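You operate a simulated robot arm through the tools that you are given. There is no shell and no other tool. Be economical: measure what you need, move in short steps, check, and stop when the job is done.

Carry out the task below with a simulated two-armed robot. There is one attempt and no reset: what you move stays moved.

Task
Fetch both cups from the low basket, skim them full of soft cheese and let them drain.
Fine: on the slatted table; white ladle, laid back; vat lid shut again; wait till the drip stops. Where these are worked on the way, their far stop is far enough and under half their travel is too little: vat lid.
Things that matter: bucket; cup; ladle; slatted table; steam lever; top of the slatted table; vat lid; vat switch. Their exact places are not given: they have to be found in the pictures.

Only the result counts: the job must be done as asked and must still hold three seconds after the hand-in. Knocking over, shifting, dropping, spilling or breaking anything else fails it. Lids that push on must go on centred and level and be pressed home; caps that screw on are set level and turned clockwise until they are tight.

Robot
Two 6-joint arms with two-finger parallel grippers on one trunk, on a base that drives. Base frame: it is fixed to the floor where the robot stands at the start and does not move with it; the origin is under the middle of the robot, x ahead of it, y to its left, z up; the surface under the hand at the start is at about z = 850. Units: mm, degrees, N and s.
The left shoulder is at the start at [-102, 177, 758], the right one opposite. With the tool pointing down near the work surface each hand reaches from about 100 to 680 mm from the robot's upright axis, wherever it stands, measured 20 degrees to its own side. Places, roughly: bucket [-750, -1500, 500]; cup [-1000, -3500, 250]; cup (9x8x7 cm) [500, 100, 600]; ladle [-750, -2500, 1000]; slatted table [-900, -2600, 400]; steam lever [-600, -1900, 900]; top of the slatted table [-900, -2600, 900]; vat lid [-800, -2000, 900]; vat switch [-600, -2200, 900]. Payload 1.57 kg a hand.
The tool frame of a hand sits at the grasp point between the pads (the TCP): z along the fingers, y along the line on which they close. The tips reach 30 mm beyond it. The gripper opens to 80 mm. The fingers are 17 mm wide and 12 mm thick; the gripper's body (40 by 82 mm) begins 80 mm behind the TCP.
Orientation is that of the tool frame in the base frame, as a unit quaternion [w, x, y, z]. With the fingers straight down and closing along the base's y, the tool's x points along the base's -x, its y along +y and its z along -z.

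Tools
- The arms move only by the tool jog_arm. It takes "left_plan", "right_plan" or both (then of equal length, played together; a hand with none holds still); each is a list of rows, each an object of numbers (a shift or turn left out is 0, a gripper value left out holds the last): "tx", "ty", "tz": the shift along the tool's x, y, z in mm; "ax", "ay", "az": the turn, a rotation vector about the tool's x, y, z in degrees. In form: [{"tx": .., "ty": .., "tz": .., "ax": .., "ay": .., "az": ..}, ...]. A call has 1 to 10 rows; each row shifts and turns the commanded pose from where the row before left it, along the tool's axes as they then stand. "left_hand" and "right_hand" are, for a hand that has rows, the finger opening in mm, from 0 to 80, set as the call begins (left out, the last holds). A row lasts 0.2 s, in which the tool goes at most 50 mm and 8.6 degrees; a call with a longer step from one row to the next is refused whole, and so is a gripper value outside its range. A pose out of reach is approached as far as the arm can. The call stops where the force on the tool passes 50 N (or 10 N more than at its start, if that is more) or the arm is blocked; 0.2 s more then pass. Each finger travels about 72 mm/s and halts on what it meets, pressing with about 23 N; the grip force reading is that of the motor and also rises with nothing between the fingers. The clock runs only during rows and for 0.2 s after the last one: add rows that do not move to give the fingers time. The reply holds the time, the measured pose of the TCP, the force on the tool along the base axes, the opening and the grip force, in the units named above and with some noise, with the torque about the TCP (base axes, N m) and any sound that the robot's microphone picked up.
- Cameras (640 x 400 px; columns grow to the right, rows downward): "scene" is now at [32, -7.2, 1486.7]; the picture's right is [-0.13, -0.99, 0.00], its down [-0.81, 0.11, -0.58] and it looks along [0.57, -0.08, -0.82] (base axes); focal length 294 px, centre (320, 200). "left" rides on the left gripper at [72, 7, -122] in its tool frame; the picture's right is [-0.09, 1.00, 0.00], its down [-0.84, -0.08, -0.54] and it looks along [-0.54, -0.05, 0.84] (tool axes); focal length 238 px, centre (320, 200). "right" rides on the right gripper at [72, -7, -122] in its tool frame; the picture's right is [0.09, 1.00, 0.00], its down [-0.84, 0.08, -0.54] and it looks along [-0.54, 0.05, 0.84] (tool axes); focal length 238 px, centre (320, 200).
- camera(camera): a new picture of that camera. The clock stands still meanwhile.
- slide_trunk(by): slides the trunk up (or, below 0, down) by that many mm; the arms and the scene camera ride with it, the base frame stays. It gives what a move gives, with no picture.
- steer(legs): drives the robot by 1 to 6 legs, each [ahead, left, turn to the left] in mm, mm and degrees, along the robot's own axes; the way and the turn of a leg run together, so that a leg with both is an arc; at most 1500 mm and 180 degrees a leg. The arms and the cameras ride along, it lands a little off, and it stops where it bumps. It gives what a move gives.
- head_to(pan, tilt): turns the head with the scene camera to pan (to the left, within 143 degrees either way) and tilt (down, from -29 to 69), counted from straight ahead of the robot. It gives what a move gives.
- probe_pixels(camera, pixels): for up to 12 pixels [column, row] of the newest picture of that camera ("zoom" is the newest enlarged one), the place [x, y, z] in the base frame of the surface seen there, good to about 3 mm, but the place of the scene camera against the robot may be out by one fixed shift of up to 18 mm in any direction. The clock stands still meanwhile.
- close_up(camera, box): a new picture of the part [left, top, right, bottom] of that camera's present view, enlarged. The clock stands still meanwhile.
- finish_job(): hands the job in; it is judged then, once.

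Keep the steps short. Do not move on a guess: measure, check each grasp and each placing, and mend mistakes. In all there are 80 turns and 78 pictures (those below and enlarged ones count). Leave the grippers open and the arms clear of the work at the hand-in unless told otherwise, and finish with a single line.

The tools are called after "Request:" as name(argument=value, ...) on one line, values as JSON. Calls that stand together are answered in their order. jog_arm: Moves the arms, as the interface text tells. Its arguments: {"type":"object","properties":{"left_plan":{"type":"array","items":{"type":"object","properties":{"tx":{"type":"number"},"ty":{"type":"number"},"tz":{"type":"number"},"ax":{"type":"number"},"ay":{"type":"number"},"az":{"type":"number"}}}},"left_hand":{"type":"number"},"right_plan":{"type":"array","items":{"type":"object","properties":{"tx":{"type":"number"},"ty":{"type":"number"},"tz":{"type":"number"},"ax":{"type":"number"},"ay":{"type":"number"},"az":{"type":"number"}}}},"right_hand":{"type":"number"}},"required":[]} The other tools are called the same way: slide_trunk (by) slides the trunk up or down; steer (legs) drives the base; head_to (pan, tilt) turns the head that bears the scene camera; camera (camera) takes a picture; probe_pixels (camera, pixels) gives the place of the surface under pixels of a picture; close_up (camera, box) takes an enlarged picture of a part of a camera's view; finish_job () hands the job in.

At the start:

```text
time_s: 0.0
left_position: [529.2, 209.9, 957.1]
left_tool_rot: [0.001, 0.0, 1.0, 0.001]
left_wrist_force: [-0.3, -0.1, 0.7]
left_torque: [0.04, -0.03, 0.0]
left_opening: 80.2
left_finger_force: 0.1
right_position: [381.9, -157.2, 929.9]
right_tool_rot: [-0.001, 0.0, 1.0, 0.0]
right_wrist_force: [0.1, -0.9, 0.4]
right_torque: [0.0, -0.06, 0.0]
right_opening: 79.8
right_finger_force: 0.0
trunk travel left (down, up): [-200.0, 128.0]
robot x, y, heading: [2.2, -0.2, -0.2]
head pan, tilt: [-7.6, 54.7]
```

scene: 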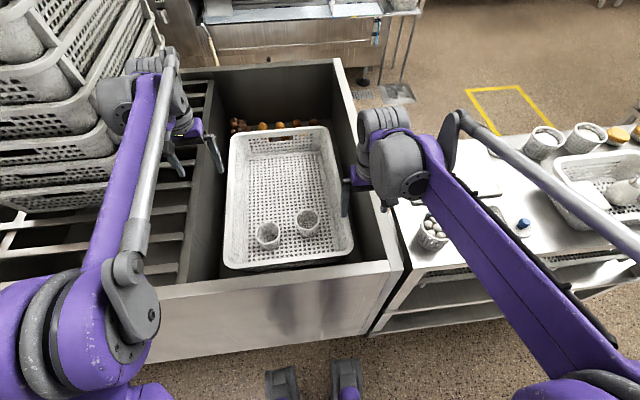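
right: 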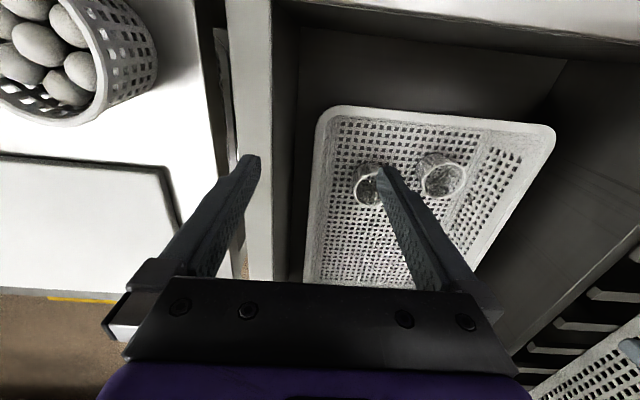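
left: 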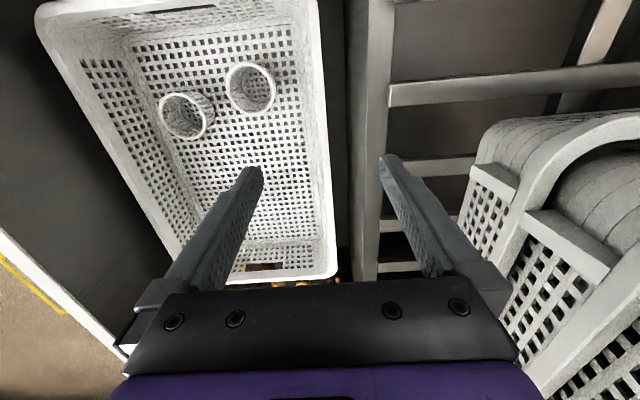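

I see two perforated cups in the basket at about (267,235) and (307,222) in the scene picture. I will enlarge that part to measure them.

Request:
close_up(camera="scene", box=[220, 180, 364, 270])

Request:
probe_pixels(camera="scene", pixels=[[267, 225], [257, 235], [279, 235], [268, 240], [307, 211], [297, 222], [318, 222], [307, 226], [240, 150], [330, 150], [230, 262], [352, 250]])

Request:
probe_pixels(camera="left", pixels=[[250, 64], [228, 80], [272, 85], [250, 108], [183, 93], [160, 112], [205, 120], [183, 138], [252, 85], [183, 115], [230, 200], [320, 20]])

```text
4.44 times, centred on (292, 225) of scene
```

zoom: 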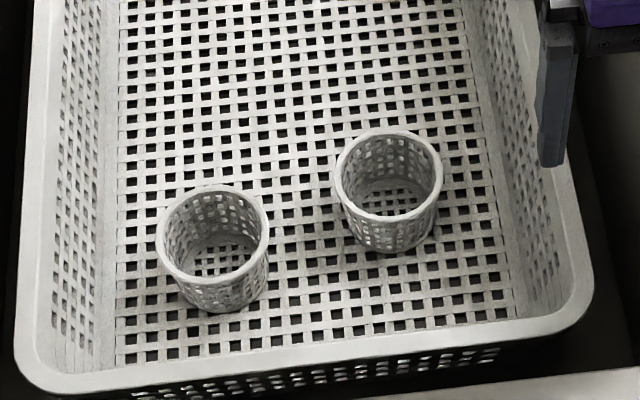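

```text
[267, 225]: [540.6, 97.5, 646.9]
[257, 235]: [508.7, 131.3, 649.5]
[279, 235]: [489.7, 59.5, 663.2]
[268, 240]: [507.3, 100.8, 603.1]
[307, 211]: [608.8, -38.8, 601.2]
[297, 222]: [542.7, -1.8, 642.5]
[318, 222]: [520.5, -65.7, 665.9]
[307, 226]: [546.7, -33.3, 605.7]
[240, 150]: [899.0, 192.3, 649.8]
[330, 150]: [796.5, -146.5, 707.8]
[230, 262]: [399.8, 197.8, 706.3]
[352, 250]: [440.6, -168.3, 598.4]
```

```text
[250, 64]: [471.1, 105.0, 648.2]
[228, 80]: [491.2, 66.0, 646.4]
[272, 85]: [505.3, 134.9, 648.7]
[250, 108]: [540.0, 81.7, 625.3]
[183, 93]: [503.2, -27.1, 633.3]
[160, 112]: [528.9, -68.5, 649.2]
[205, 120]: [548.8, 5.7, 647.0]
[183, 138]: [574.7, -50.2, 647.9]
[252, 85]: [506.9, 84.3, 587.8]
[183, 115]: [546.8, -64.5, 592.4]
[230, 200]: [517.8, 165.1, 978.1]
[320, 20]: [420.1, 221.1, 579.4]
```

The cups' rims are at about z 650, centred near (506,100) and (539,-31), some 76 mm across. I will measure the trough walls around them before lowering.

Request:
probe_pixels(camera="scene", pixels=[[200, 290], [300, 278], [385, 265], [340, 80], [370, 180], [210, 150], [150, 240], [100, 180], [480, 200], [430, 240], [300, 320], [240, 210]])

Request:
slide_trunk(by=-60)

```text
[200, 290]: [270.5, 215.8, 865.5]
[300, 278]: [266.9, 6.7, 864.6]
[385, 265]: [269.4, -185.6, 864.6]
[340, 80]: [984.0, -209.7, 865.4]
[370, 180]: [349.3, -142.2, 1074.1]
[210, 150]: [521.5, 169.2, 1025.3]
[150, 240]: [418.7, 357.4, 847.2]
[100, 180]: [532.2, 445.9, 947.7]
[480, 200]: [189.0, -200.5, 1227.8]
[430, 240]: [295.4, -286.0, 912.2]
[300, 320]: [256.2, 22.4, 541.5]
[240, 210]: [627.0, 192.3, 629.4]
```

```text
time_s: 0.8
left_position: [528.8, 209.5, 903.3]
left_tool_rot: [-0.001, 0.0, 1.0, -0.001]
left_wrist_force: [0.0, -0.2, 0.0]
left_torque: [0.01, 0.01, -0.01]
left_opening: 79.9
left_finger_force: 0.0
right_position: [383.7, -156.7, 880.4]
right_tool_rot: [-0.002, 0.0, 1.0, -0.002]
right_wrist_force: [-4.6, 0.4, 20.4]
right_torque: [-0.8, -0.02, -0.02]
right_opening: 79.1
right_finger_force: 0.0
trunk travel left (down, up): [-147.0, 181.0]
robot x, y, heading: [2.1, 0.5, -0.1]
head pan, tilt: [-7.6, 54.7]
stopped: the force on the tool passed its limit at 78 N (the readings are from after the stop); the commanded pose is now the measured one
```

The right outer finger touched the trough's right wall rim (z 865). I will lift the right hand straight up, then shift it left over the basket.

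Request:
jog_arm(right_plan=[{"tz": -30}, {"tz": -30}, {"tx": -40}, {"tx": -40, "ty": 25}, {"tx": -40, "ty": 25}, {"tx": -35, "ty": 35}], right_hand=60, left_plan=[{}, {}, {"ty": -20}, {"ty": -20}, {"tx": 10, "ty": -20}, {"tx": 10, "ty": -10}], left_hand=60)

Request:
camera(camera="scene")

Request:
camera(camera="right")

Request:
camera(camera="left")

```text
time_s: 2.2
left_position: [508.7, 139.5, 903.1]
left_tool_rot: [-0.002, 0.001, 1.0, 0.0]
left_wrist_force: [0.6, 0.2, -0.2]
left_torque: [0.02, 0.0, 0.03]
left_opening: 59.9
left_finger_force: 0.1
right_position: [540.2, -71.6, 937.4]
right_tool_rot: [0.0, -0.001, 1.0, -0.002]
right_wrist_force: [-0.1, -0.4, 0.0]
right_torque: [-0.01, -0.01, 0.01]
right_opening: 60.2
right_finger_force: 0.1
trunk travel left (down, up): [-147.0, 181.0]
robot x, y, heading: [-0.5, -4.7, -0.2]
head pan, tilt: [-7.6, 54.7]
```

```text
73 pictures are left
```

scene: 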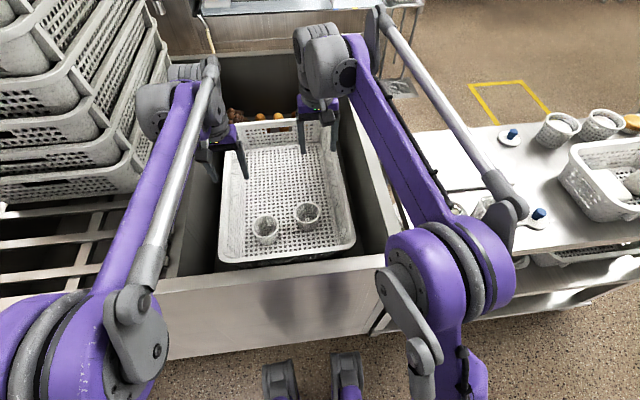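

```text
72 pictures are left
```

right: 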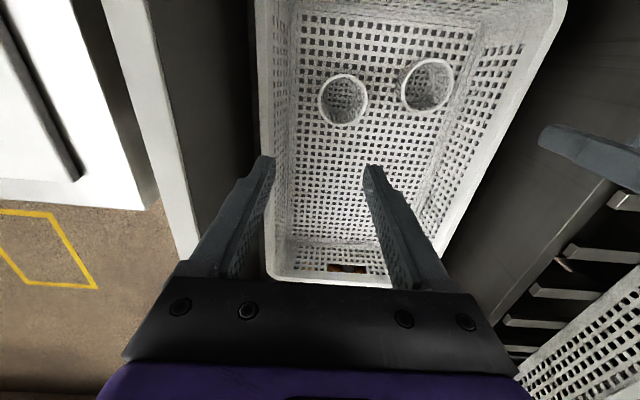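

```text
71 pictures are left
```

left: 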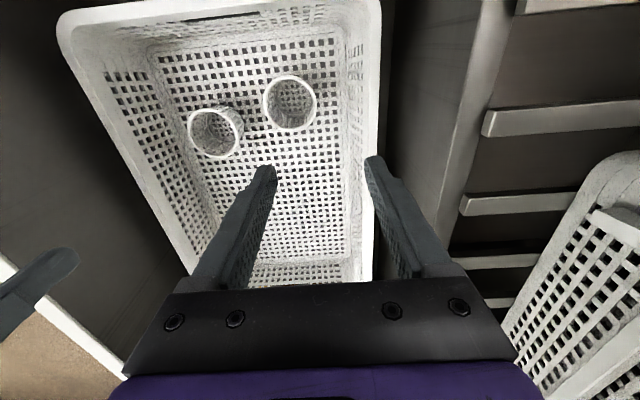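

Both hands now hang over the basket. I will measure the cup rims with the wrist pictures.

Request:
probe_pixels(camera="right", pixels=[[320, 101], [365, 101], [342, 75], [342, 124], [402, 85], [453, 82], [343, 100], [427, 85], [330, 77], [270, 100]])

Request:
probe_pixels(camera="left", pixels=[[264, 103], [315, 103], [289, 77], [289, 130], [188, 133], [242, 135], [213, 110], [213, 157], [290, 103], [375, 103]])

Request:
close_up(camera="left", box=[170, 50, 350, 170])

```text
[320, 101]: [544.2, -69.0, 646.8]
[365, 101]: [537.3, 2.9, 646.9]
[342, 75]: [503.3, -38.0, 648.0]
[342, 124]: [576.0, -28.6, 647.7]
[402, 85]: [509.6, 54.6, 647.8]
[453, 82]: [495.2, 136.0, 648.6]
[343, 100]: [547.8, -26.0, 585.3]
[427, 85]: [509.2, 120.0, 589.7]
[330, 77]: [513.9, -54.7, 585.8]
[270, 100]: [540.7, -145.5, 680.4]
```

```text
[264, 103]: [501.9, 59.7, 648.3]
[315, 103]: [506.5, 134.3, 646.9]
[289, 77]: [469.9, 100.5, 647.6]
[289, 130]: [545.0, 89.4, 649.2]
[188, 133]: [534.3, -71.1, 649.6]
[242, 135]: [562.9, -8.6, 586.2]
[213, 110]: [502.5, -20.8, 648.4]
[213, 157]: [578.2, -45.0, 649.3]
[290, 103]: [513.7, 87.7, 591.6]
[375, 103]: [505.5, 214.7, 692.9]
```

```text
3.33 times, centred on (260, 110) of left
```

zoom: 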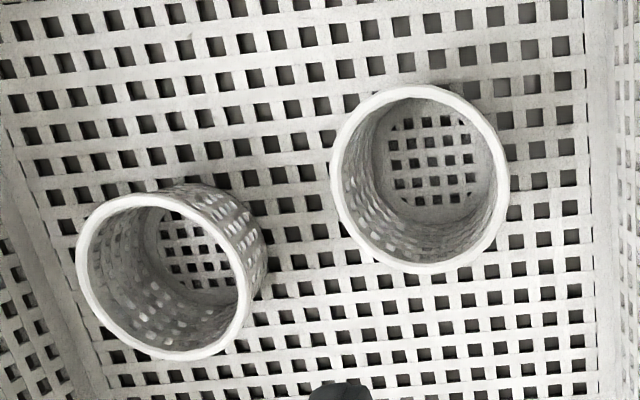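

Left cup: centre (506,97), right cup: centre (540,-33), rim radius about 38, rim z 648, inner floor z 588. I will pinch each at its outer-side wall, and begin by lowering both hands part way.

Request:
jog_arm(right_plan=[{"tz": 40, "ty": 2}, {"tz": 40}, {"tz": 40}, {"tz": 40}, {"tz": 40}, {"tz": 25}, {}], left_plan=[{"tz": 40, "ty": -6, "tx": 2}, {"tz": 40}, {"tz": 40}, {"tz": 40}, {"tz": 30}, {}, {}])

Request:
camera(camera="right")

Request:
camera(camera="left")

```text
time_s: 3.8
left_position: [505.3, 133.6, 713.9]
left_tool_rot: [-0.001, 0.001, 1.0, 0.0]
left_wrist_force: [-0.2, 0.4, 0.3]
left_torque: [-0.01, -0.01, 0.02]
left_opening: 59.8
left_finger_force: 0.0
right_position: [538.4, -70.7, 712.4]
right_tool_rot: [-0.001, 0.0, 1.0, -0.002]
right_wrist_force: [-0.9, -0.3, 0.1]
right_torque: [0.01, -0.01, 0.02]
right_opening: 59.9
right_finger_force: 0.0
trunk travel left (down, up): [-147.0, 181.0]
robot x, y, heading: [-1.1, 2.6, -0.1]
head pan, tilt: [-7.6, 54.7]
```

```text
69 pictures are left
```

right: 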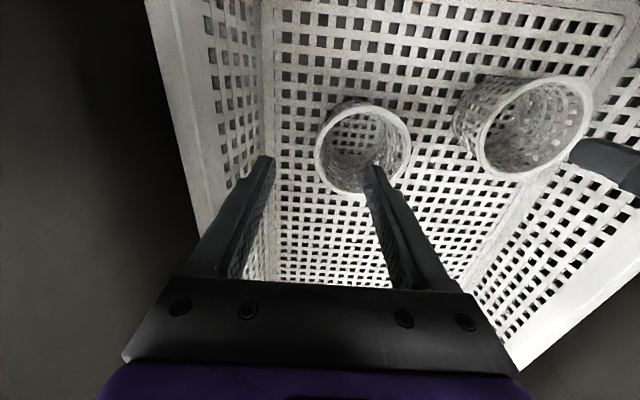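

```text
68 pictures are left
```

left: 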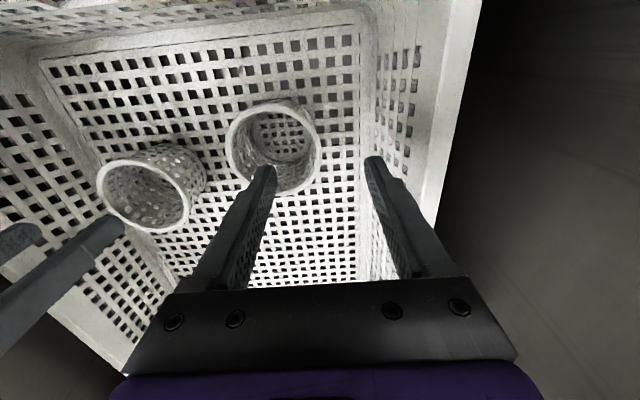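

Aligned: the inner fingers stand over the cup mouths. I will lower to z 630 and then close.

Request:
jog_arm(right_plan=[{"tz": 30}, {"tz": 30}, {"tz": 21, "tx": -2, "ty": 2}, {}], left_plan=[{"tz": 30}, {"tz": 30}, {"tz": 23, "tx": -1}, {}])

Request:
jog_arm(right_plan=[{}, {}, {}], left_plan=[{}, {}, {}], left_hand=0, right_hand=0)

Request:
camera(camera="right")

Request:
camera(camera="left")

```text
time_s: 4.8
left_position: [508.3, 131.9, 630.8]
left_tool_rot: [-0.001, 0.0, 1.0, 0.001]
left_wrist_force: [-0.1, 0.5, 0.7]
left_torque: [-0.05, -0.02, -0.02]
left_opening: 59.9
left_finger_force: 0.0
right_position: [540.7, -69.7, 633.0]
right_tool_rot: [0.0, 0.0, 1.0, -0.002]
right_wrist_force: [0.1, 0.7, -0.1]
right_torque: [-0.01, -0.05, 0.01]
right_opening: 60.0
right_finger_force: 0.0
trunk travel left (down, up): [-147.0, 181.0]
robot x, y, heading: [-0.1, -1.1, -0.1]
head pan, tilt: [-7.6, 54.7]
```

```text
time_s: 5.6
left_position: [507.6, 131.4, 632.2]
left_tool_rot: [0.0, 0.0, 1.0, 0.0]
left_wrist_force: [2.0, -3.7, 14.9]
left_torque: [-1.13, -0.04, 0.06]
left_opening: 5.7
left_finger_force: 22.7
right_position: [539.9, -69.5, 634.5]
right_tool_rot: [0.0, 0.0, 1.0, -0.001]
right_wrist_force: [1.7, 3.4, 13.9]
right_torque: [1.11, -0.04, -0.07]
right_opening: 5.8
right_finger_force: 23.6
trunk travel left (down, up): [-147.0, 181.0]
robot x, y, heading: [-0.7, 0.4, -0.1]
head pan, tilt: [-7.6, 54.7]
```

```text
67 pictures are left
```

right: 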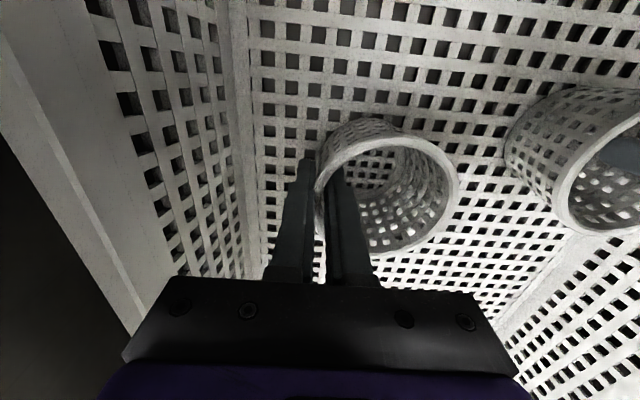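

```text
66 pictures are left
```

left: 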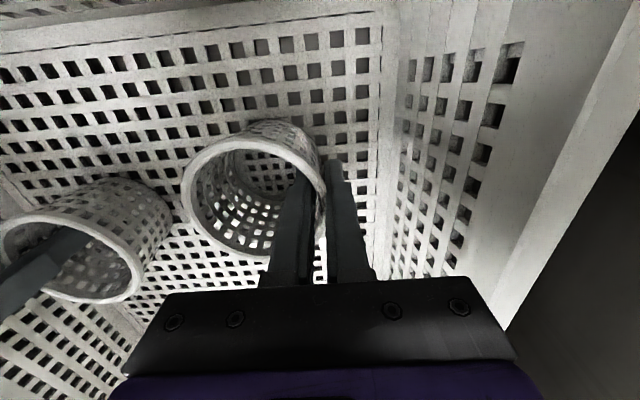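

Both cups are gripped (5.7 mm, about 23 N). I will lift them straight up out of the trough.

Request:
jog_arm(right_plan=[{"tz": -20}, {"tz": -30}, {"tz": -40}, {"tz": -40}, {"tz": -40}, {"tz": -40}, {"tz": -40}, {"tz": -40}, {}], left_plan=[{"tz": -20}, {"tz": -30}, {"tz": -40}, {"tz": -40}, {"tz": -40}, {"tz": -40}, {"tz": -40}, {"tz": -40}, {}])

Request:
slide_trunk(by=120)

Request:
head_to(pan=-110, tilt=15)

Request:
camera(camera="scene")

Request:
camera(camera="left")

```text
time_s: 7.6
left_position: [508.9, 133.8, 920.2]
left_tool_rot: [-0.001, -0.001, 1.0, 0.0]
left_wrist_force: [-0.2, -0.6, 0.1]
left_torque: [0.01, -0.04, -0.02]
left_opening: 2.7
left_finger_force: 23.2
right_position: [541.6, -69.5, 924.2]
right_tool_rot: [-0.001, 0.0, 1.0, -0.001]
right_wrist_force: [0.3, 1.4, -0.3]
right_torque: [-0.01, 0.0, 0.0]
right_opening: 3.1
right_finger_force: 22.5
trunk travel left (down, up): [-147.0, 181.0]
robot x, y, heading: [-0.1, 0.1, -0.1]
head pan, tilt: [-7.6, 54.7]
```

```text
time_s: 9.1
left_position: [508.7, 134.0, 1039.7]
left_tool_rot: [-0.001, 0.0, 1.0, 0.0]
left_wrist_force: [-0.9, 0.6, 0.2]
left_torque: [0.02, -0.02, 0.01]
left_opening: 2.7
left_finger_force: 22.8
right_position: [540.8, -68.3, 1042.6]
right_tool_rot: [-0.002, 0.0, 1.0, -0.002]
right_wrist_force: [0.6, 0.1, -0.9]
right_torque: [-0.03, 0.02, 0.02]
right_opening: 3.1
right_finger_force: 23.1
trunk travel left (down, up): [-267.0, 61.0]
robot x, y, heading: [2.7, -1.6, 0.2]
head pan, tilt: [-7.6, 54.7]
```

```text
time_s: 10.9
left_position: [507.9, 132.4, 1041.1]
left_tool_rot: [-0.001, 0.0, 1.0, 0.0]
left_wrist_force: [0.2, -0.3, -0.1]
left_torque: [0.04, -0.02, 0.04]
left_opening: 2.8
left_finger_force: 23.1
right_position: [540.6, -68.3, 1042.1]
right_tool_rot: [-0.001, 0.0, 1.0, -0.002]
right_wrist_force: [-0.1, 0.7, -0.8]
right_torque: [0.02, -0.01, 0.01]
right_opening: 2.9
right_finger_force: 23.2
trunk travel left (down, up): [-267.0, 61.0]
robot x, y, heading: [-1.1, -1.8, -0.0]
head pan, tilt: [-110.0, 15.0]
```

```text
65 pictures are left
```

scene: 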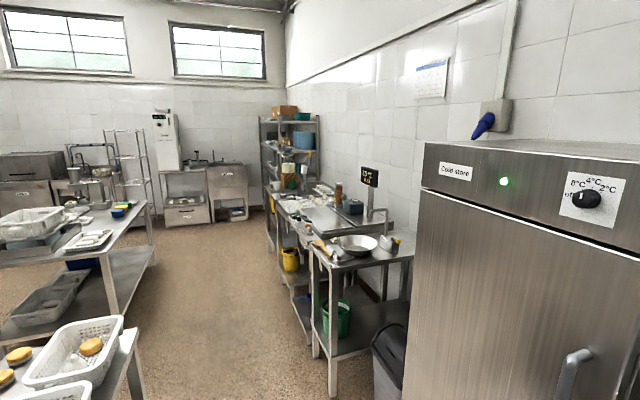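

```text
64 pictures are left
```

left: 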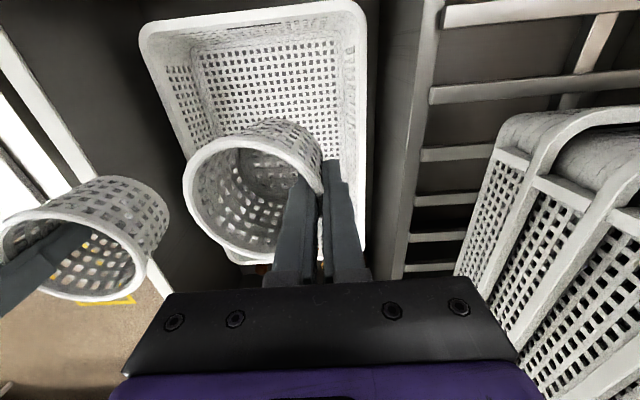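

The cups are held. The work row stands along the wall at my right rear (bench with pan, vat behind). I will enlarge and measure it.

Request:
close_up(camera="scene", box=[240, 130, 420, 360])

Request:
probe_pixels(camera="scene", pixels=[[335, 320], [355, 245], [330, 215], [370, 180], [280, 205], [290, 260], [395, 245], [420, 250], [333, 390], [120, 280], [200, 300], [150, 215]])

```text
1.74 times, centred on (330, 245) of scene
```

zoom: 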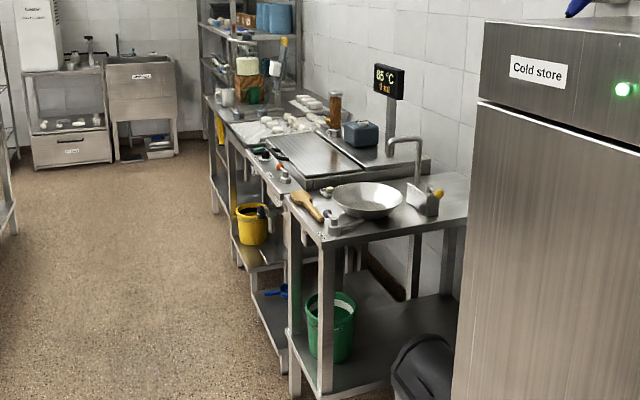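

```text
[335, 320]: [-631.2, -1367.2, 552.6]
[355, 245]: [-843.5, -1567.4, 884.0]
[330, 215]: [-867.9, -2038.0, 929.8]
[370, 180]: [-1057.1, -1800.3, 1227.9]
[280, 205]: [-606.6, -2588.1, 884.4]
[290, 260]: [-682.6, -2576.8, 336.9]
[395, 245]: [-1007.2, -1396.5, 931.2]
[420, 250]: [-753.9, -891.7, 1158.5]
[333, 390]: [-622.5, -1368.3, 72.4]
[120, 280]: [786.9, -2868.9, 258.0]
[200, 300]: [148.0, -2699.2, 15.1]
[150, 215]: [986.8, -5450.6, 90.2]
```

The vat with its lid (z about 930) is near (-870,-2040), the slatted table beyond it near y -2600. I will back off, turn right and drive down the aisle.

Request:
steer(legs=[[-230, 0, 0], [0, 0, -90], [1300, 0, 0]])

Request:
head_to(pan=-50, tilt=30)

Request:
camera(camera="scene")

```text
time_s: 22.6
left_position: [-99.8, -1813.4, 1040.5]
left_tool_rot: [-0.001, 0.709, 0.706, 0.001]
left_wrist_force: [0.0, -0.2, -0.2]
left_torque: [0.02, 0.01, 0.02]
left_opening: 3.0
left_finger_force: 23.2
right_position: [-301.3, -1847.0, 1042.4]
right_tool_rot: [-0.003, 0.709, 0.706, -0.001]
right_wrist_force: [-0.1, -0.7, -0.2]
right_torque: [-0.03, 0.02, -0.02]
right_opening: 3.1
right_finger_force: 22.8
trunk travel left (down, up): [-267.0, 61.0]
robot x, y, heading: [-234.4, -1304.3, -90.3]
head pan, tilt: [-110.0, 15.0]
```

```text
time_s: 23.9
left_position: [-100.0, -1814.3, 1040.1]
left_tool_rot: [-0.001, 0.708, 0.706, 0.001]
left_wrist_force: [-0.8, -0.2, -0.5]
left_torque: [0.01, -0.01, -0.01]
left_opening: 2.8
left_finger_force: 23.1
right_position: [-301.8, -1846.0, 1041.3]
right_tool_rot: [-0.002, 0.708, 0.706, -0.002]
right_wrist_force: [1.0, -1.3, -1.4]
right_torque: [0.03, 0.02, 0.02]
right_opening: 2.8
right_finger_force: 23.5
trunk travel left (down, up): [-267.0, 61.0]
robot x, y, heading: [-230.8, -1305.3, -90.1]
head pan, tilt: [-50.0, 30.0]
```

```text
62 pictures are left
```

scene: 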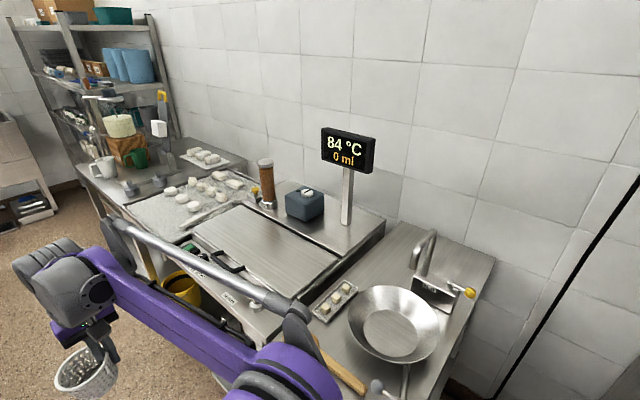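

I see the vat lid (260,250) with a black handle, the table with cheeses (185,210). I will enlarge both parts.

Request:
close_up(camera="scene", box=[80, 130, 300, 290])

Request:
close_up(camera="scene", box=[170, 180, 400, 340])

Request:
probe_pixels(camera="scene", pixels=[[228, 263], [195, 232], [245, 205], [337, 260], [290, 295], [160, 210], [230, 185], [130, 205], [300, 205], [265, 185], [190, 205], [195, 285]])

```text
2.50 times, centred on (190, 210) of scene
```

zoom: 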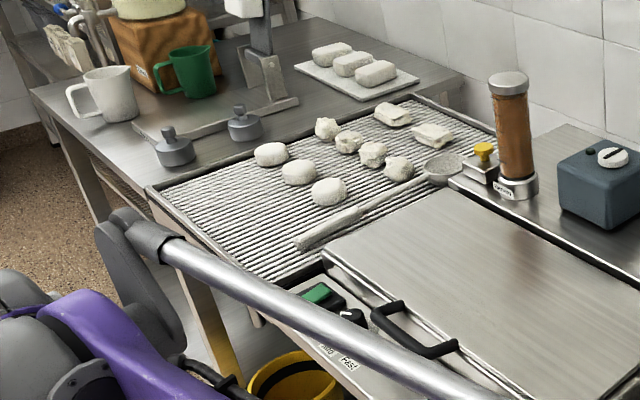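

```text
2.50 times, centred on (285, 260) of scene
```

zoom: 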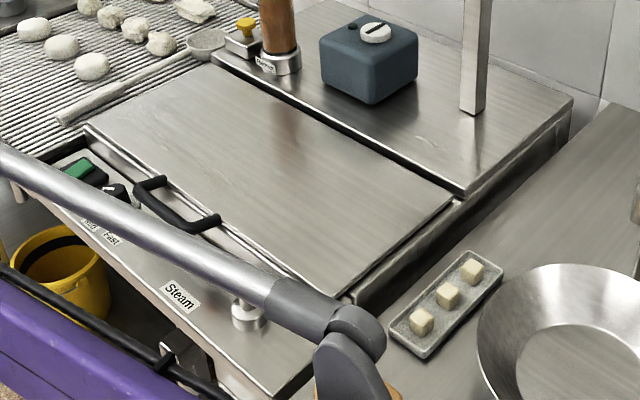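

```text
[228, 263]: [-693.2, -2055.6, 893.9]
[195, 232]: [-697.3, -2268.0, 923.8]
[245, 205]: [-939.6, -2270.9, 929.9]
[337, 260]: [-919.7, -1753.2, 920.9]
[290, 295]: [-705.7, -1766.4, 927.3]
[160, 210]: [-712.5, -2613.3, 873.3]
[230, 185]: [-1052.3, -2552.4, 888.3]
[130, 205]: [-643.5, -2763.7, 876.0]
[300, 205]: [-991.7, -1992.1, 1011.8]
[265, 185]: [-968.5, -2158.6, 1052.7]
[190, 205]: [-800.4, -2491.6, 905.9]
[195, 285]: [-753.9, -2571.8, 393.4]
```

The ladle lies on the slats at the right edge of the slatted table, its bowl to the wall; the lid's handle is at its front edge (-693,-2055,894). I will drive on, turn to face the row and look again.

Request:
steer(legs=[[740, 0, 0], [0, 0, -90], [0, 250, 0]])

Request:
head_to(pan=10, tilt=45)

Request:
camera(camera="scene")

```text
time_s: 34.2
left_position: [-751.6, -2423.3, 1040.0]
left_tool_rot: [0.0, 1.0, -0.01, 0.001]
left_wrist_force: [0.1, -0.2, -0.3]
left_torque: [0.02, 0.01, 0.0]
left_opening: 3.2
left_finger_force: 23.4
right_position: [-779.2, -2220.7, 1042.5]
right_tool_rot: [-0.002, 1.0, -0.009, 0.001]
right_wrist_force: [0.4, 0.4, 0.0]
right_torque: [0.02, 0.02, 0.01]
right_opening: 3.1
right_finger_force: 23.1
trunk travel left (down, up): [-267.0, 61.0]
robot x, y, heading: [-241.7, -2296.8, 179.0]
head pan, tilt: [-50.0, 30.0]
```

```text
time_s: 35.5
left_position: [-751.0, -2422.5, 1040.1]
left_tool_rot: [-0.001, 1.0, -0.01, 0.001]
left_wrist_force: [0.6, 1.2, 0.3]
left_torque: [0.02, 0.01, -0.02]
left_opening: 3.1
left_finger_force: 22.9
right_position: [-779.4, -2221.5, 1043.1]
right_tool_rot: [-0.002, 1.0, -0.009, 0.0]
right_wrist_force: [0.7, 0.8, 0.2]
right_torque: [0.02, 0.01, -0.01]
right_opening: 2.8
right_finger_force: 22.5
trunk travel left (down, up): [-267.0, 61.0]
robot x, y, heading: [-243.7, -2302.5, 178.8]
head pan, tilt: [10.0, 45.0]
```

```text
59 pictures are left
```

scene: 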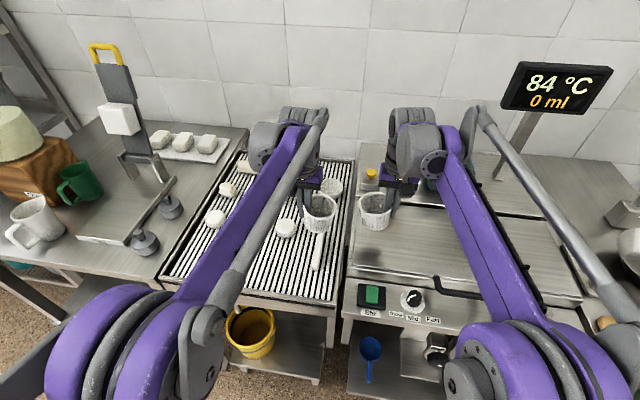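

The white ladle lies on the slats with its handle at (318,250) and bowl at (330,187); a blue ladle is on the shelf below (not wanted). The front part of the slats at (200–300, 250–290) is free. I will measure it.

Request:
close_up(camera="scene", box=[150, 140, 370, 310])

Request:
probe_pixels(camera="scene", pixels=[[170, 272], [333, 295], [250, 280], [215, 218], [286, 227], [228, 188], [317, 265], [319, 235], [331, 187], [350, 180], [200, 260], [285, 270]])

Request:
camera(camera="left")

Request:
probe_pixels(camera="left", pixels=[[245, 30], [330, 30], [400, 60], [460, 60], [420, 120], [470, 140], [400, 20], [520, 60], [560, 30], [120, 60], [150, 20], [480, 20]])

```text
2.35 times, centred on (260, 225) of scene
```

zoom: 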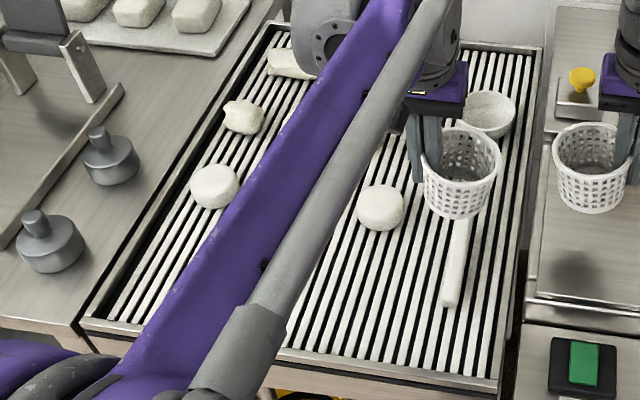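

```text
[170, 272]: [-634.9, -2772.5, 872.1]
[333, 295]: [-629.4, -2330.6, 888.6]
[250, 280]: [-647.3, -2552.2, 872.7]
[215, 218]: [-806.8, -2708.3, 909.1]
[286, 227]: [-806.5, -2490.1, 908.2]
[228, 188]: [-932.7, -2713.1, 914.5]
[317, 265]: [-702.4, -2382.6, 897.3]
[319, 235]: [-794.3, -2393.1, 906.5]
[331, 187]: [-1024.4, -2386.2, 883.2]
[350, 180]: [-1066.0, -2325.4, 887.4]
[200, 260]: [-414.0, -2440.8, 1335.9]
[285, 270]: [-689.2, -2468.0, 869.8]
```

```text
57 pictures are left
```

left: 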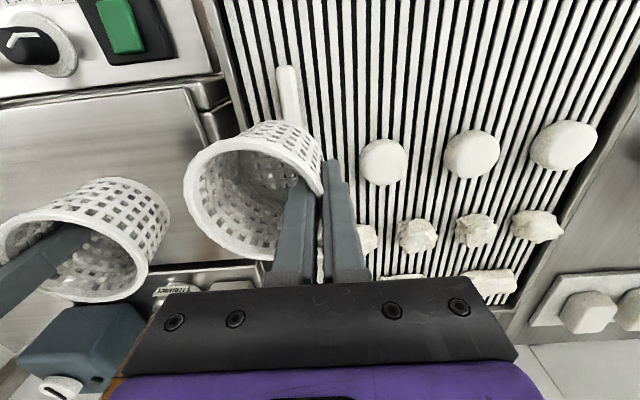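

```text
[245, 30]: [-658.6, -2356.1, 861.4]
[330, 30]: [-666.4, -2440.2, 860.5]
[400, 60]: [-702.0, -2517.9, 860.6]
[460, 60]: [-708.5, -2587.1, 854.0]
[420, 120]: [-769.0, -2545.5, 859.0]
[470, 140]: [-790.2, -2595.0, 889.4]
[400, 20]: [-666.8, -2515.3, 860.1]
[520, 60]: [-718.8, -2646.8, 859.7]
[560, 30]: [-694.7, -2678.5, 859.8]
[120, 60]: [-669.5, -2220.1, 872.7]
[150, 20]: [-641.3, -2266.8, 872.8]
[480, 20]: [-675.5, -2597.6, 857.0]
```

By the wrist camera the slat tops are at z 860 (the scene camera reads some 11 mm high). Free spots: about (-700,-2480) and (-700,-2580). I will check how the cups hang in the grips by measuring their rims.

Request:
probe_pixels(camera="left", pixels=[[187, 200], [190, 180], [316, 170], [250, 135], [240, 257], [207, 150], [225, 250], [295, 145]])

Request:
camera(camera="right")

Request:
close_up(camera="scene", box=[290, 160, 410, 240])

```text
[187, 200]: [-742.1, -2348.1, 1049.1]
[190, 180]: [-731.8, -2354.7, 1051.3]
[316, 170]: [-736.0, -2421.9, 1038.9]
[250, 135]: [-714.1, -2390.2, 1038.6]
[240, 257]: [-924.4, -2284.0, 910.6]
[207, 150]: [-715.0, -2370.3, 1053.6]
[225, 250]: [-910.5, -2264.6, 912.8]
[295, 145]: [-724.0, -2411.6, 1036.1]
```

```text
56 pictures are left
```

right: 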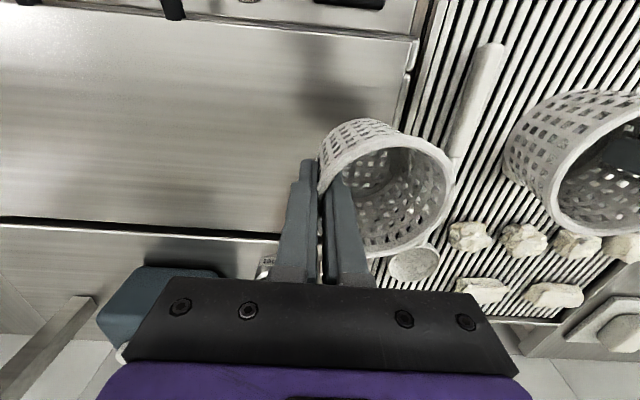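

```text
5.00 times, centred on (350, 200) of scene
```

zoom: 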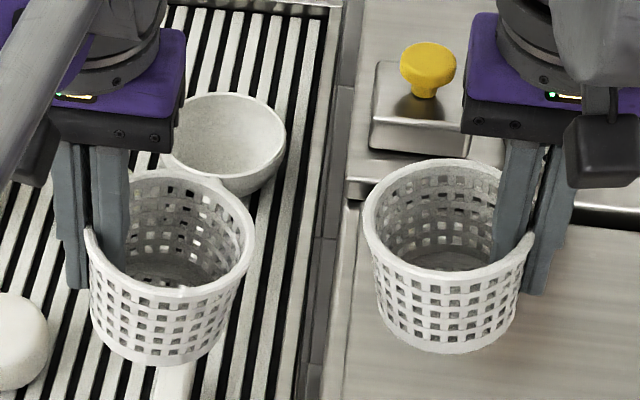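

I will measure rim and bottom edge points of both cups in this enlarged picture.

Request:
probe_pixels(camera="zoom", pixels=[[250, 240], [91, 248], [183, 291], [215, 280], [120, 278], [160, 360], [227, 335], [367, 215], [527, 245], [445, 272], [395, 255], [490, 265]])

```text
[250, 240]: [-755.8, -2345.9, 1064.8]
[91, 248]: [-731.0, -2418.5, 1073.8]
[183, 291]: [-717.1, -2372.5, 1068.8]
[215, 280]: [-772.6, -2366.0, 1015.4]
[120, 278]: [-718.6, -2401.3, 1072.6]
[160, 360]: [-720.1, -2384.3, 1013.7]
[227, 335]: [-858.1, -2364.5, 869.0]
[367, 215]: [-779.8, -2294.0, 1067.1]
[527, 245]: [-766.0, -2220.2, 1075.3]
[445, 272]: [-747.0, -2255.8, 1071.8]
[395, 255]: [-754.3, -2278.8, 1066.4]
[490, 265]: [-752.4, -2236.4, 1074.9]
```

The gripped sides are 9 mm higher over 73 mm: the cups hang tilted 7°, the far side low. I will level them (left +7° about tool x, right -7°) while carrying them over the free slats.

Request:
jog_arm(left_plan=[{"tx": 9, "ty": 40, "ax": 3.5}, {"tx": 9, "ty": 40, "ax": 3.5}, {"tx": 9, "ty": 40}, {"tx": 10, "ty": 40}, {"tx": 10, "ty": 40}, {}], right_plan=[{"tx": 15, "ty": 40, "ax": -3.5}, {"tx": 15, "ty": 40, "ax": -3.5}, {"tx": 15, "ty": 40}, {"tx": 15, "ty": 40}, {"tx": 15, "ty": 40}, {"ty": 33}])

Request:
jog_arm(left_plan=[{"tz": 30}, {"tz": 30}, {}], right_plan=[{"tz": 30}, {"tz": 30}, {}])

Request:
camera(camera="scene")

```text
time_s: 36.9
left_position: [-709.3, -2623.4, 1022.7]
left_tool_rot: [-0.061, 0.998, -0.01, 0.002]
left_wrist_force: [-0.3, -0.6, -0.7]
left_torque: [0.01, 0.02, 0.01]
left_opening: 3.1
left_finger_force: 22.5
right_position: [-709.6, -2454.0, 1062.0]
right_tool_rot: [0.059, 0.998, -0.01, 0.0]
right_wrist_force: [-0.1, -1.0, -0.5]
right_torque: [-0.01, -0.03, 0.01]
right_opening: 2.9
right_finger_force: 22.7
trunk travel left (down, up): [-267.0, 61.0]
robot x, y, heading: [-240.9, -2304.0, 178.9]
head pan, tilt: [10.0, 45.0]
```

```text
time_s: 37.7
left_position: [-707.6, -2615.5, 962.9]
left_tool_rot: [-0.061, 0.998, -0.009, 0.001]
left_wrist_force: [-0.3, 0.4, 0.0]
left_torque: [0.0, -0.02, -0.02]
left_opening: 3.1
left_finger_force: 22.8
right_position: [-708.2, -2460.9, 1004.3]
right_tool_rot: [0.059, 0.998, -0.009, 0.0]
right_wrist_force: [0.4, 0.4, -1.3]
right_torque: [0.03, 0.01, 0.0]
right_opening: 2.8
right_finger_force: 23.2
trunk travel left (down, up): [-267.0, 61.0]
robot x, y, heading: [-239.2, -2297.2, 178.9]
head pan, tilt: [10.0, 45.0]
```

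```text
54 pictures are left
```

scene: 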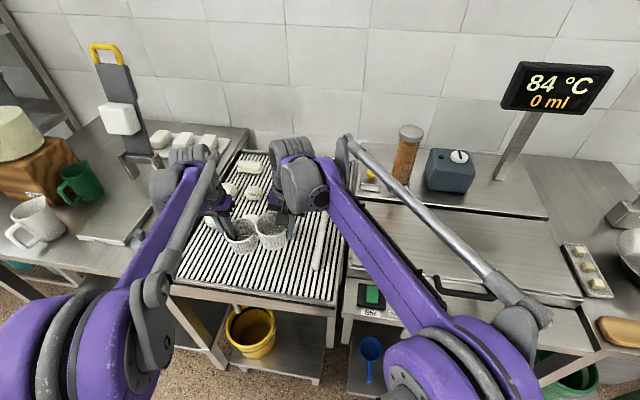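

The cups hang level now; the gap between them is thin, so I spread the hands some 15 mm and lower to a few mm above the slats.

Request:
jog_arm(left_plan=[{"ty": 27}, {"tz": 15}, {"tz": 15}, {"tz": 14}, {}], right_plan=[{"ty": -23}, {"tz": 30}, {"tz": 30}, {"tz": 25}, {}])

Request:
close_up(camera="scene", box=[180, 180, 340, 280])

```text
time_s: 38.9
left_position: [-708.2, -2636.8, 916.1]
left_tool_rot: [-0.061, 0.998, -0.01, 0.002]
left_wrist_force: [-0.2, -0.6, 0.7]
left_torque: [-0.01, -0.03, 0.02]
left_opening: 2.7
left_finger_force: 23.0
right_position: [-706.5, -2448.5, 915.6]
right_tool_rot: [0.059, 0.998, -0.01, 0.0]
right_wrist_force: [0.3, 0.5, 0.4]
right_torque: [0.01, -0.01, -0.02]
right_opening: 2.7
right_finger_force: 22.6
trunk travel left (down, up): [-267.0, 61.0]
robot x, y, heading: [-241.1, -2303.5, 179.1]
head pan, tilt: [10.0, 45.0]
```

```text
4.00 times, centred on (260, 230) of scene
```

zoom: 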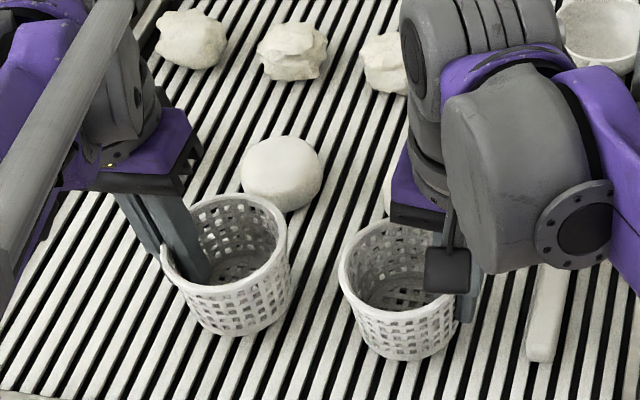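

I will check that the rims are level before touching down.

Request:
probe_pixels(camera="zoom", pixels=[[285, 238], [167, 265], [215, 292], [270, 272], [341, 272], [360, 302], [400, 311], [430, 306]])

Request:
jog_arm(left_plan=[{"tz": 3}, {"tz": 3}, {}], right_plan=[{"tz": 3}, {"tz": 3}, {}])

```text
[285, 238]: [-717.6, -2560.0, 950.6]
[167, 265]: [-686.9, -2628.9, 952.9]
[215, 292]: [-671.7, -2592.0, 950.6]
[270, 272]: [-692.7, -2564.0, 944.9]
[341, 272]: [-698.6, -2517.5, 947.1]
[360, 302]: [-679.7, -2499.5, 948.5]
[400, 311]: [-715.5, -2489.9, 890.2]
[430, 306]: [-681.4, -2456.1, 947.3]
```

```text
time_s: 39.7
left_position: [-708.6, -2636.9, 911.5]
left_tool_rot: [-0.062, 0.998, -0.01, 0.001]
left_wrist_force: [0.3, 0.7, -0.5]
left_torque: [0.01, 0.02, 0.0]
left_opening: 2.9
left_finger_force: 23.3
right_position: [-708.7, -2449.7, 910.3]
right_tool_rot: [0.059, 0.998, -0.009, -0.001]
right_wrist_force: [-0.4, 0.5, 0.9]
right_torque: [0.02, 0.03, -0.01]
right_opening: 3.2
right_finger_force: 22.5
trunk travel left (down, up): [-267.0, 61.0]
robot x, y, heading: [-238.7, -2299.3, 178.9]
head pan, tilt: [10.0, 45.0]
```

Rims are level within 3 mm. I will go down in small steps until I feel contact.

Request:
jog_arm(left_plan=[{"tz": 2}, {"tz": 2}, {}], right_plan=[{"tz": 2}, {"tz": 2}, {}])

Request:
jog_arm(left_plan=[{"tz": 2}, {}], right_plan=[{"tz": 2}, {}])

```text
time_s: 40.5
left_position: [-708.4, -2636.5, 906.7]
left_tool_rot: [-0.061, 0.998, -0.01, 0.002]
left_wrist_force: [-0.9, -0.6, -0.3]
left_torque: [-0.04, -0.01, 0.02]
left_opening: 2.8
left_finger_force: 23.2
right_position: [-707.9, -2449.8, 906.6]
right_tool_rot: [0.059, 0.998, -0.01, 0.001]
right_wrist_force: [-0.4, -0.4, 0.8]
right_torque: [0.03, 0.04, 0.01]
right_opening: 2.9
right_finger_force: 22.7
trunk travel left (down, up): [-267.0, 61.0]
robot x, y, heading: [-238.9, -2301.4, 178.8]
head pan, tilt: [10.0, 45.0]
```

```text
time_s: 41.1
left_position: [-707.8, -2636.0, 905.0]
left_tool_rot: [-0.061, 0.998, -0.01, 0.001]
left_wrist_force: [-0.3, -0.5, -0.3]
left_torque: [-0.01, -0.02, 0.0]
left_opening: 2.9
left_finger_force: 22.9
right_position: [-709.7, -2449.6, 904.0]
right_tool_rot: [0.06, 0.998, -0.01, 0.0]
right_wrist_force: [-1.5, 0.7, 16.9]
right_torque: [-0.08, 0.15, -0.02]
right_opening: 3.1
right_finger_force: 23.0
trunk travel left (down, up): [-267.0, 61.0]
robot x, y, heading: [-241.8, -2297.5, 179.0]
head pan, tilt: [10.0, 45.0]
```

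The right cup touches (17 N). The left goes 2 mm further.

Request:
jog_arm(left_plan=[{"tz": 2}, {}])

```text
time_s: 41.7
left_position: [-707.5, -2636.1, 903.8]
left_tool_rot: [-0.061, 0.998, -0.009, 0.001]
left_wrist_force: [-2.0, -3.2, 18.5]
left_torque: [0.02, 0.19, 0.03]
left_opening: 2.8
left_finger_force: 22.7
right_position: [-708.6, -2450.1, 904.4]
right_tool_rot: [0.059, 0.998, -0.009, -0.001]
right_wrist_force: [-2.9, -0.1, 11.2]
right_torque: [-0.06, 0.16, 0.03]
right_opening: 2.8
right_finger_force: 23.4
trunk travel left (down, up): [-267.0, 61.0]
robot x, y, heading: [-239.0, -2299.0, 178.7]
head pan, tilt: [10.0, 45.0]
```

Both stand. I will open both grippers to 30 mm, wait, and withdraw upward along the tool axis (parallel to the cup walls).

Request:
jog_arm(left_plan=[{}, {}, {}], right_plan=[{}, {}, {}], left_hand=30, right_hand=30)

Request:
jog_arm(left_plan=[{"tz": -15}, {"tz": -25}, {"tz": -30}, {"tz": -30}, {"tz": -40}, {"tz": -20, "ax": -7}], right_plan=[{"tz": -15}, {"tz": -25}, {"tz": -30}, {"tz": -30}, {"tz": -40}, {"tz": -20, "ax": 7}])

Request:
jog_arm(right_plan=[{"ty": -40}, {"ty": -40}, {"ty": -40}, {"ty": -40}, {"ty": -40}, {"ty": -40}, {"ty": -40}, {}])

Request:
camera(camera="scene")

Request:
camera(camera="right")

```text
time_s: 42.5
left_position: [-707.9, -2636.4, 903.8]
left_tool_rot: [-0.061, 0.998, -0.01, 0.001]
left_wrist_force: [-0.3, -0.6, -0.4]
left_torque: [-0.02, 0.0, 0.02]
left_opening: 29.8
left_finger_force: 0.0
right_position: [-708.5, -2449.6, 904.3]
right_tool_rot: [0.059, 0.998, -0.009, 0.0]
right_wrist_force: [-0.3, -0.4, 0.5]
right_torque: [-0.01, 0.0, 0.02]
right_opening: 30.4
right_finger_force: 0.0
trunk travel left (down, up): [-267.0, 61.0]
robot x, y, heading: [-242.3, -2295.7, 178.8]
head pan, tilt: [10.0, 45.0]
```

```text
time_s: 43.9
left_position: [-707.7, -2655.3, 1062.9]
left_tool_rot: [0.0, 1.0, -0.01, 0.0]
left_wrist_force: [-0.7, -0.4, 0.1]
left_torque: [-0.02, 0.01, 0.0]
left_opening: 30.0
left_finger_force: 0.1
right_position: [-709.3, -2431.4, 1062.7]
right_tool_rot: [-0.003, 1.0, -0.012, 0.002]
right_wrist_force: [0.2, 0.4, -0.4]
right_torque: [0.01, -0.01, 0.01]
right_opening: 30.0
right_finger_force: 0.1
trunk travel left (down, up): [-267.0, 61.0]
robot x, y, heading: [-241.4, -2297.8, 179.1]
head pan, tilt: [10.0, 45.0]
```

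```text
time_s: 45.7
left_position: [-708.4, -2655.7, 1062.5]
left_tool_rot: [0.0, 1.0, -0.009, 0.0]
left_wrist_force: [-0.5, 0.0, -0.2]
left_torque: [0.01, 0.03, 0.01]
left_opening: 30.2
left_finger_force: 0.1
right_position: [-701.9, -2152.2, 1064.7]
right_tool_rot: [-0.002, 1.0, -0.009, 0.001]
right_wrist_force: [0.6, -0.2, -0.6]
right_torque: [0.05, -0.04, -0.02]
right_opening: 30.1
right_finger_force: 0.0
trunk travel left (down, up): [-267.0, 61.0]
robot x, y, heading: [-239.7, -2302.0, 178.7]
head pan, tilt: [10.0, 45.0]
```

```text
52 pictures are left
```

scene: 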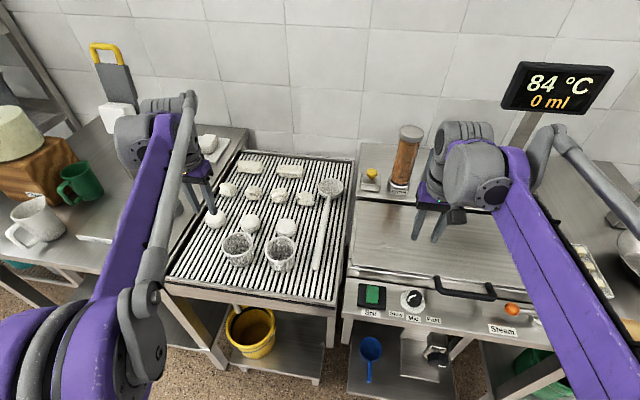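

```text
51 pictures are left
```

right: 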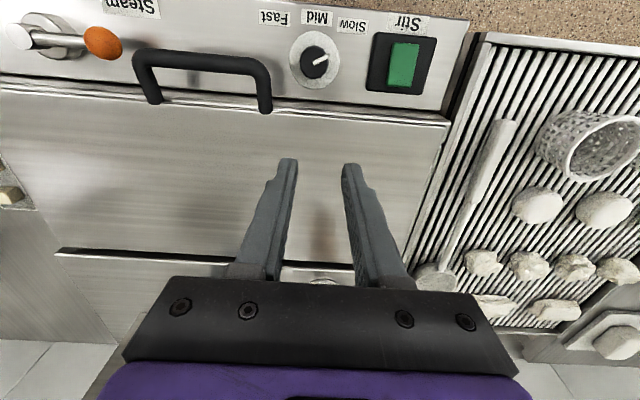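

Both cups stand on the slats. Now the lid: I will measure its handle, edges and hinge line.

Request:
probe_pixels(camera="right", pixels=[[200, 61], [145, 60], [250, 65], [153, 95], [267, 103], [140, 97], [100, 93], [200, 115], [440, 120], [200, 253], [250, 160], [100, 250]])

Request:
close_up(camera="right", box=[80, 20, 320, 170])

Request:
close_up(camera="scene", box=[340, 170, 600, 340])

```text
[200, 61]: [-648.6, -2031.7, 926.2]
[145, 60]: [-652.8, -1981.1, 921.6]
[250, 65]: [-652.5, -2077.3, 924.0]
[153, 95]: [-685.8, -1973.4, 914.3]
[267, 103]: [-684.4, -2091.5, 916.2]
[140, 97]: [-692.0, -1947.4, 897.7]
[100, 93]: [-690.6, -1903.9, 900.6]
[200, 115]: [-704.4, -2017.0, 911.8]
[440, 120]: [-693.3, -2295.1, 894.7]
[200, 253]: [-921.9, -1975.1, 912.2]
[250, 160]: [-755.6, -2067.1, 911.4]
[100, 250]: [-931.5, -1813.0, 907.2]
```

```text
2.67 times, centred on (200, 95) of right
```

zoom: 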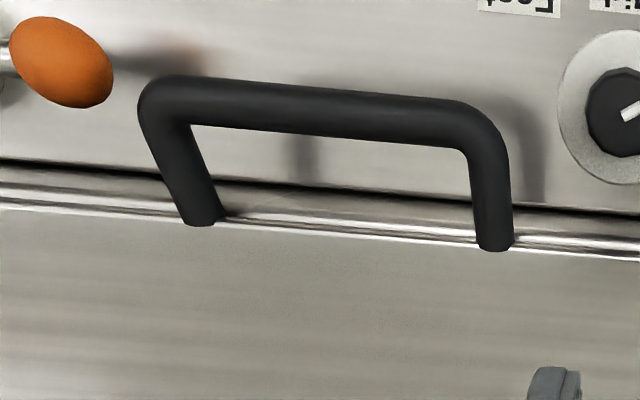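

```text
2.35 times, centred on (470, 255) of scene
```

zoom: 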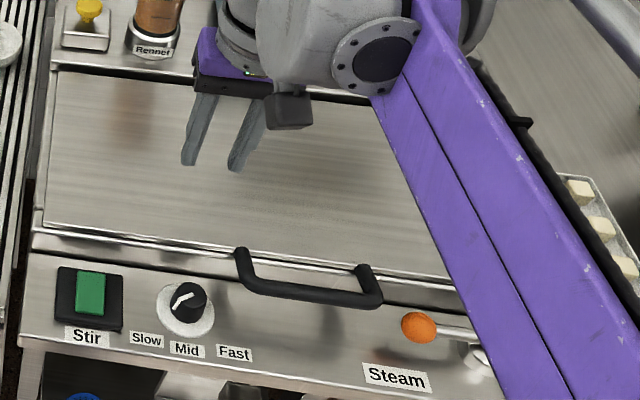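

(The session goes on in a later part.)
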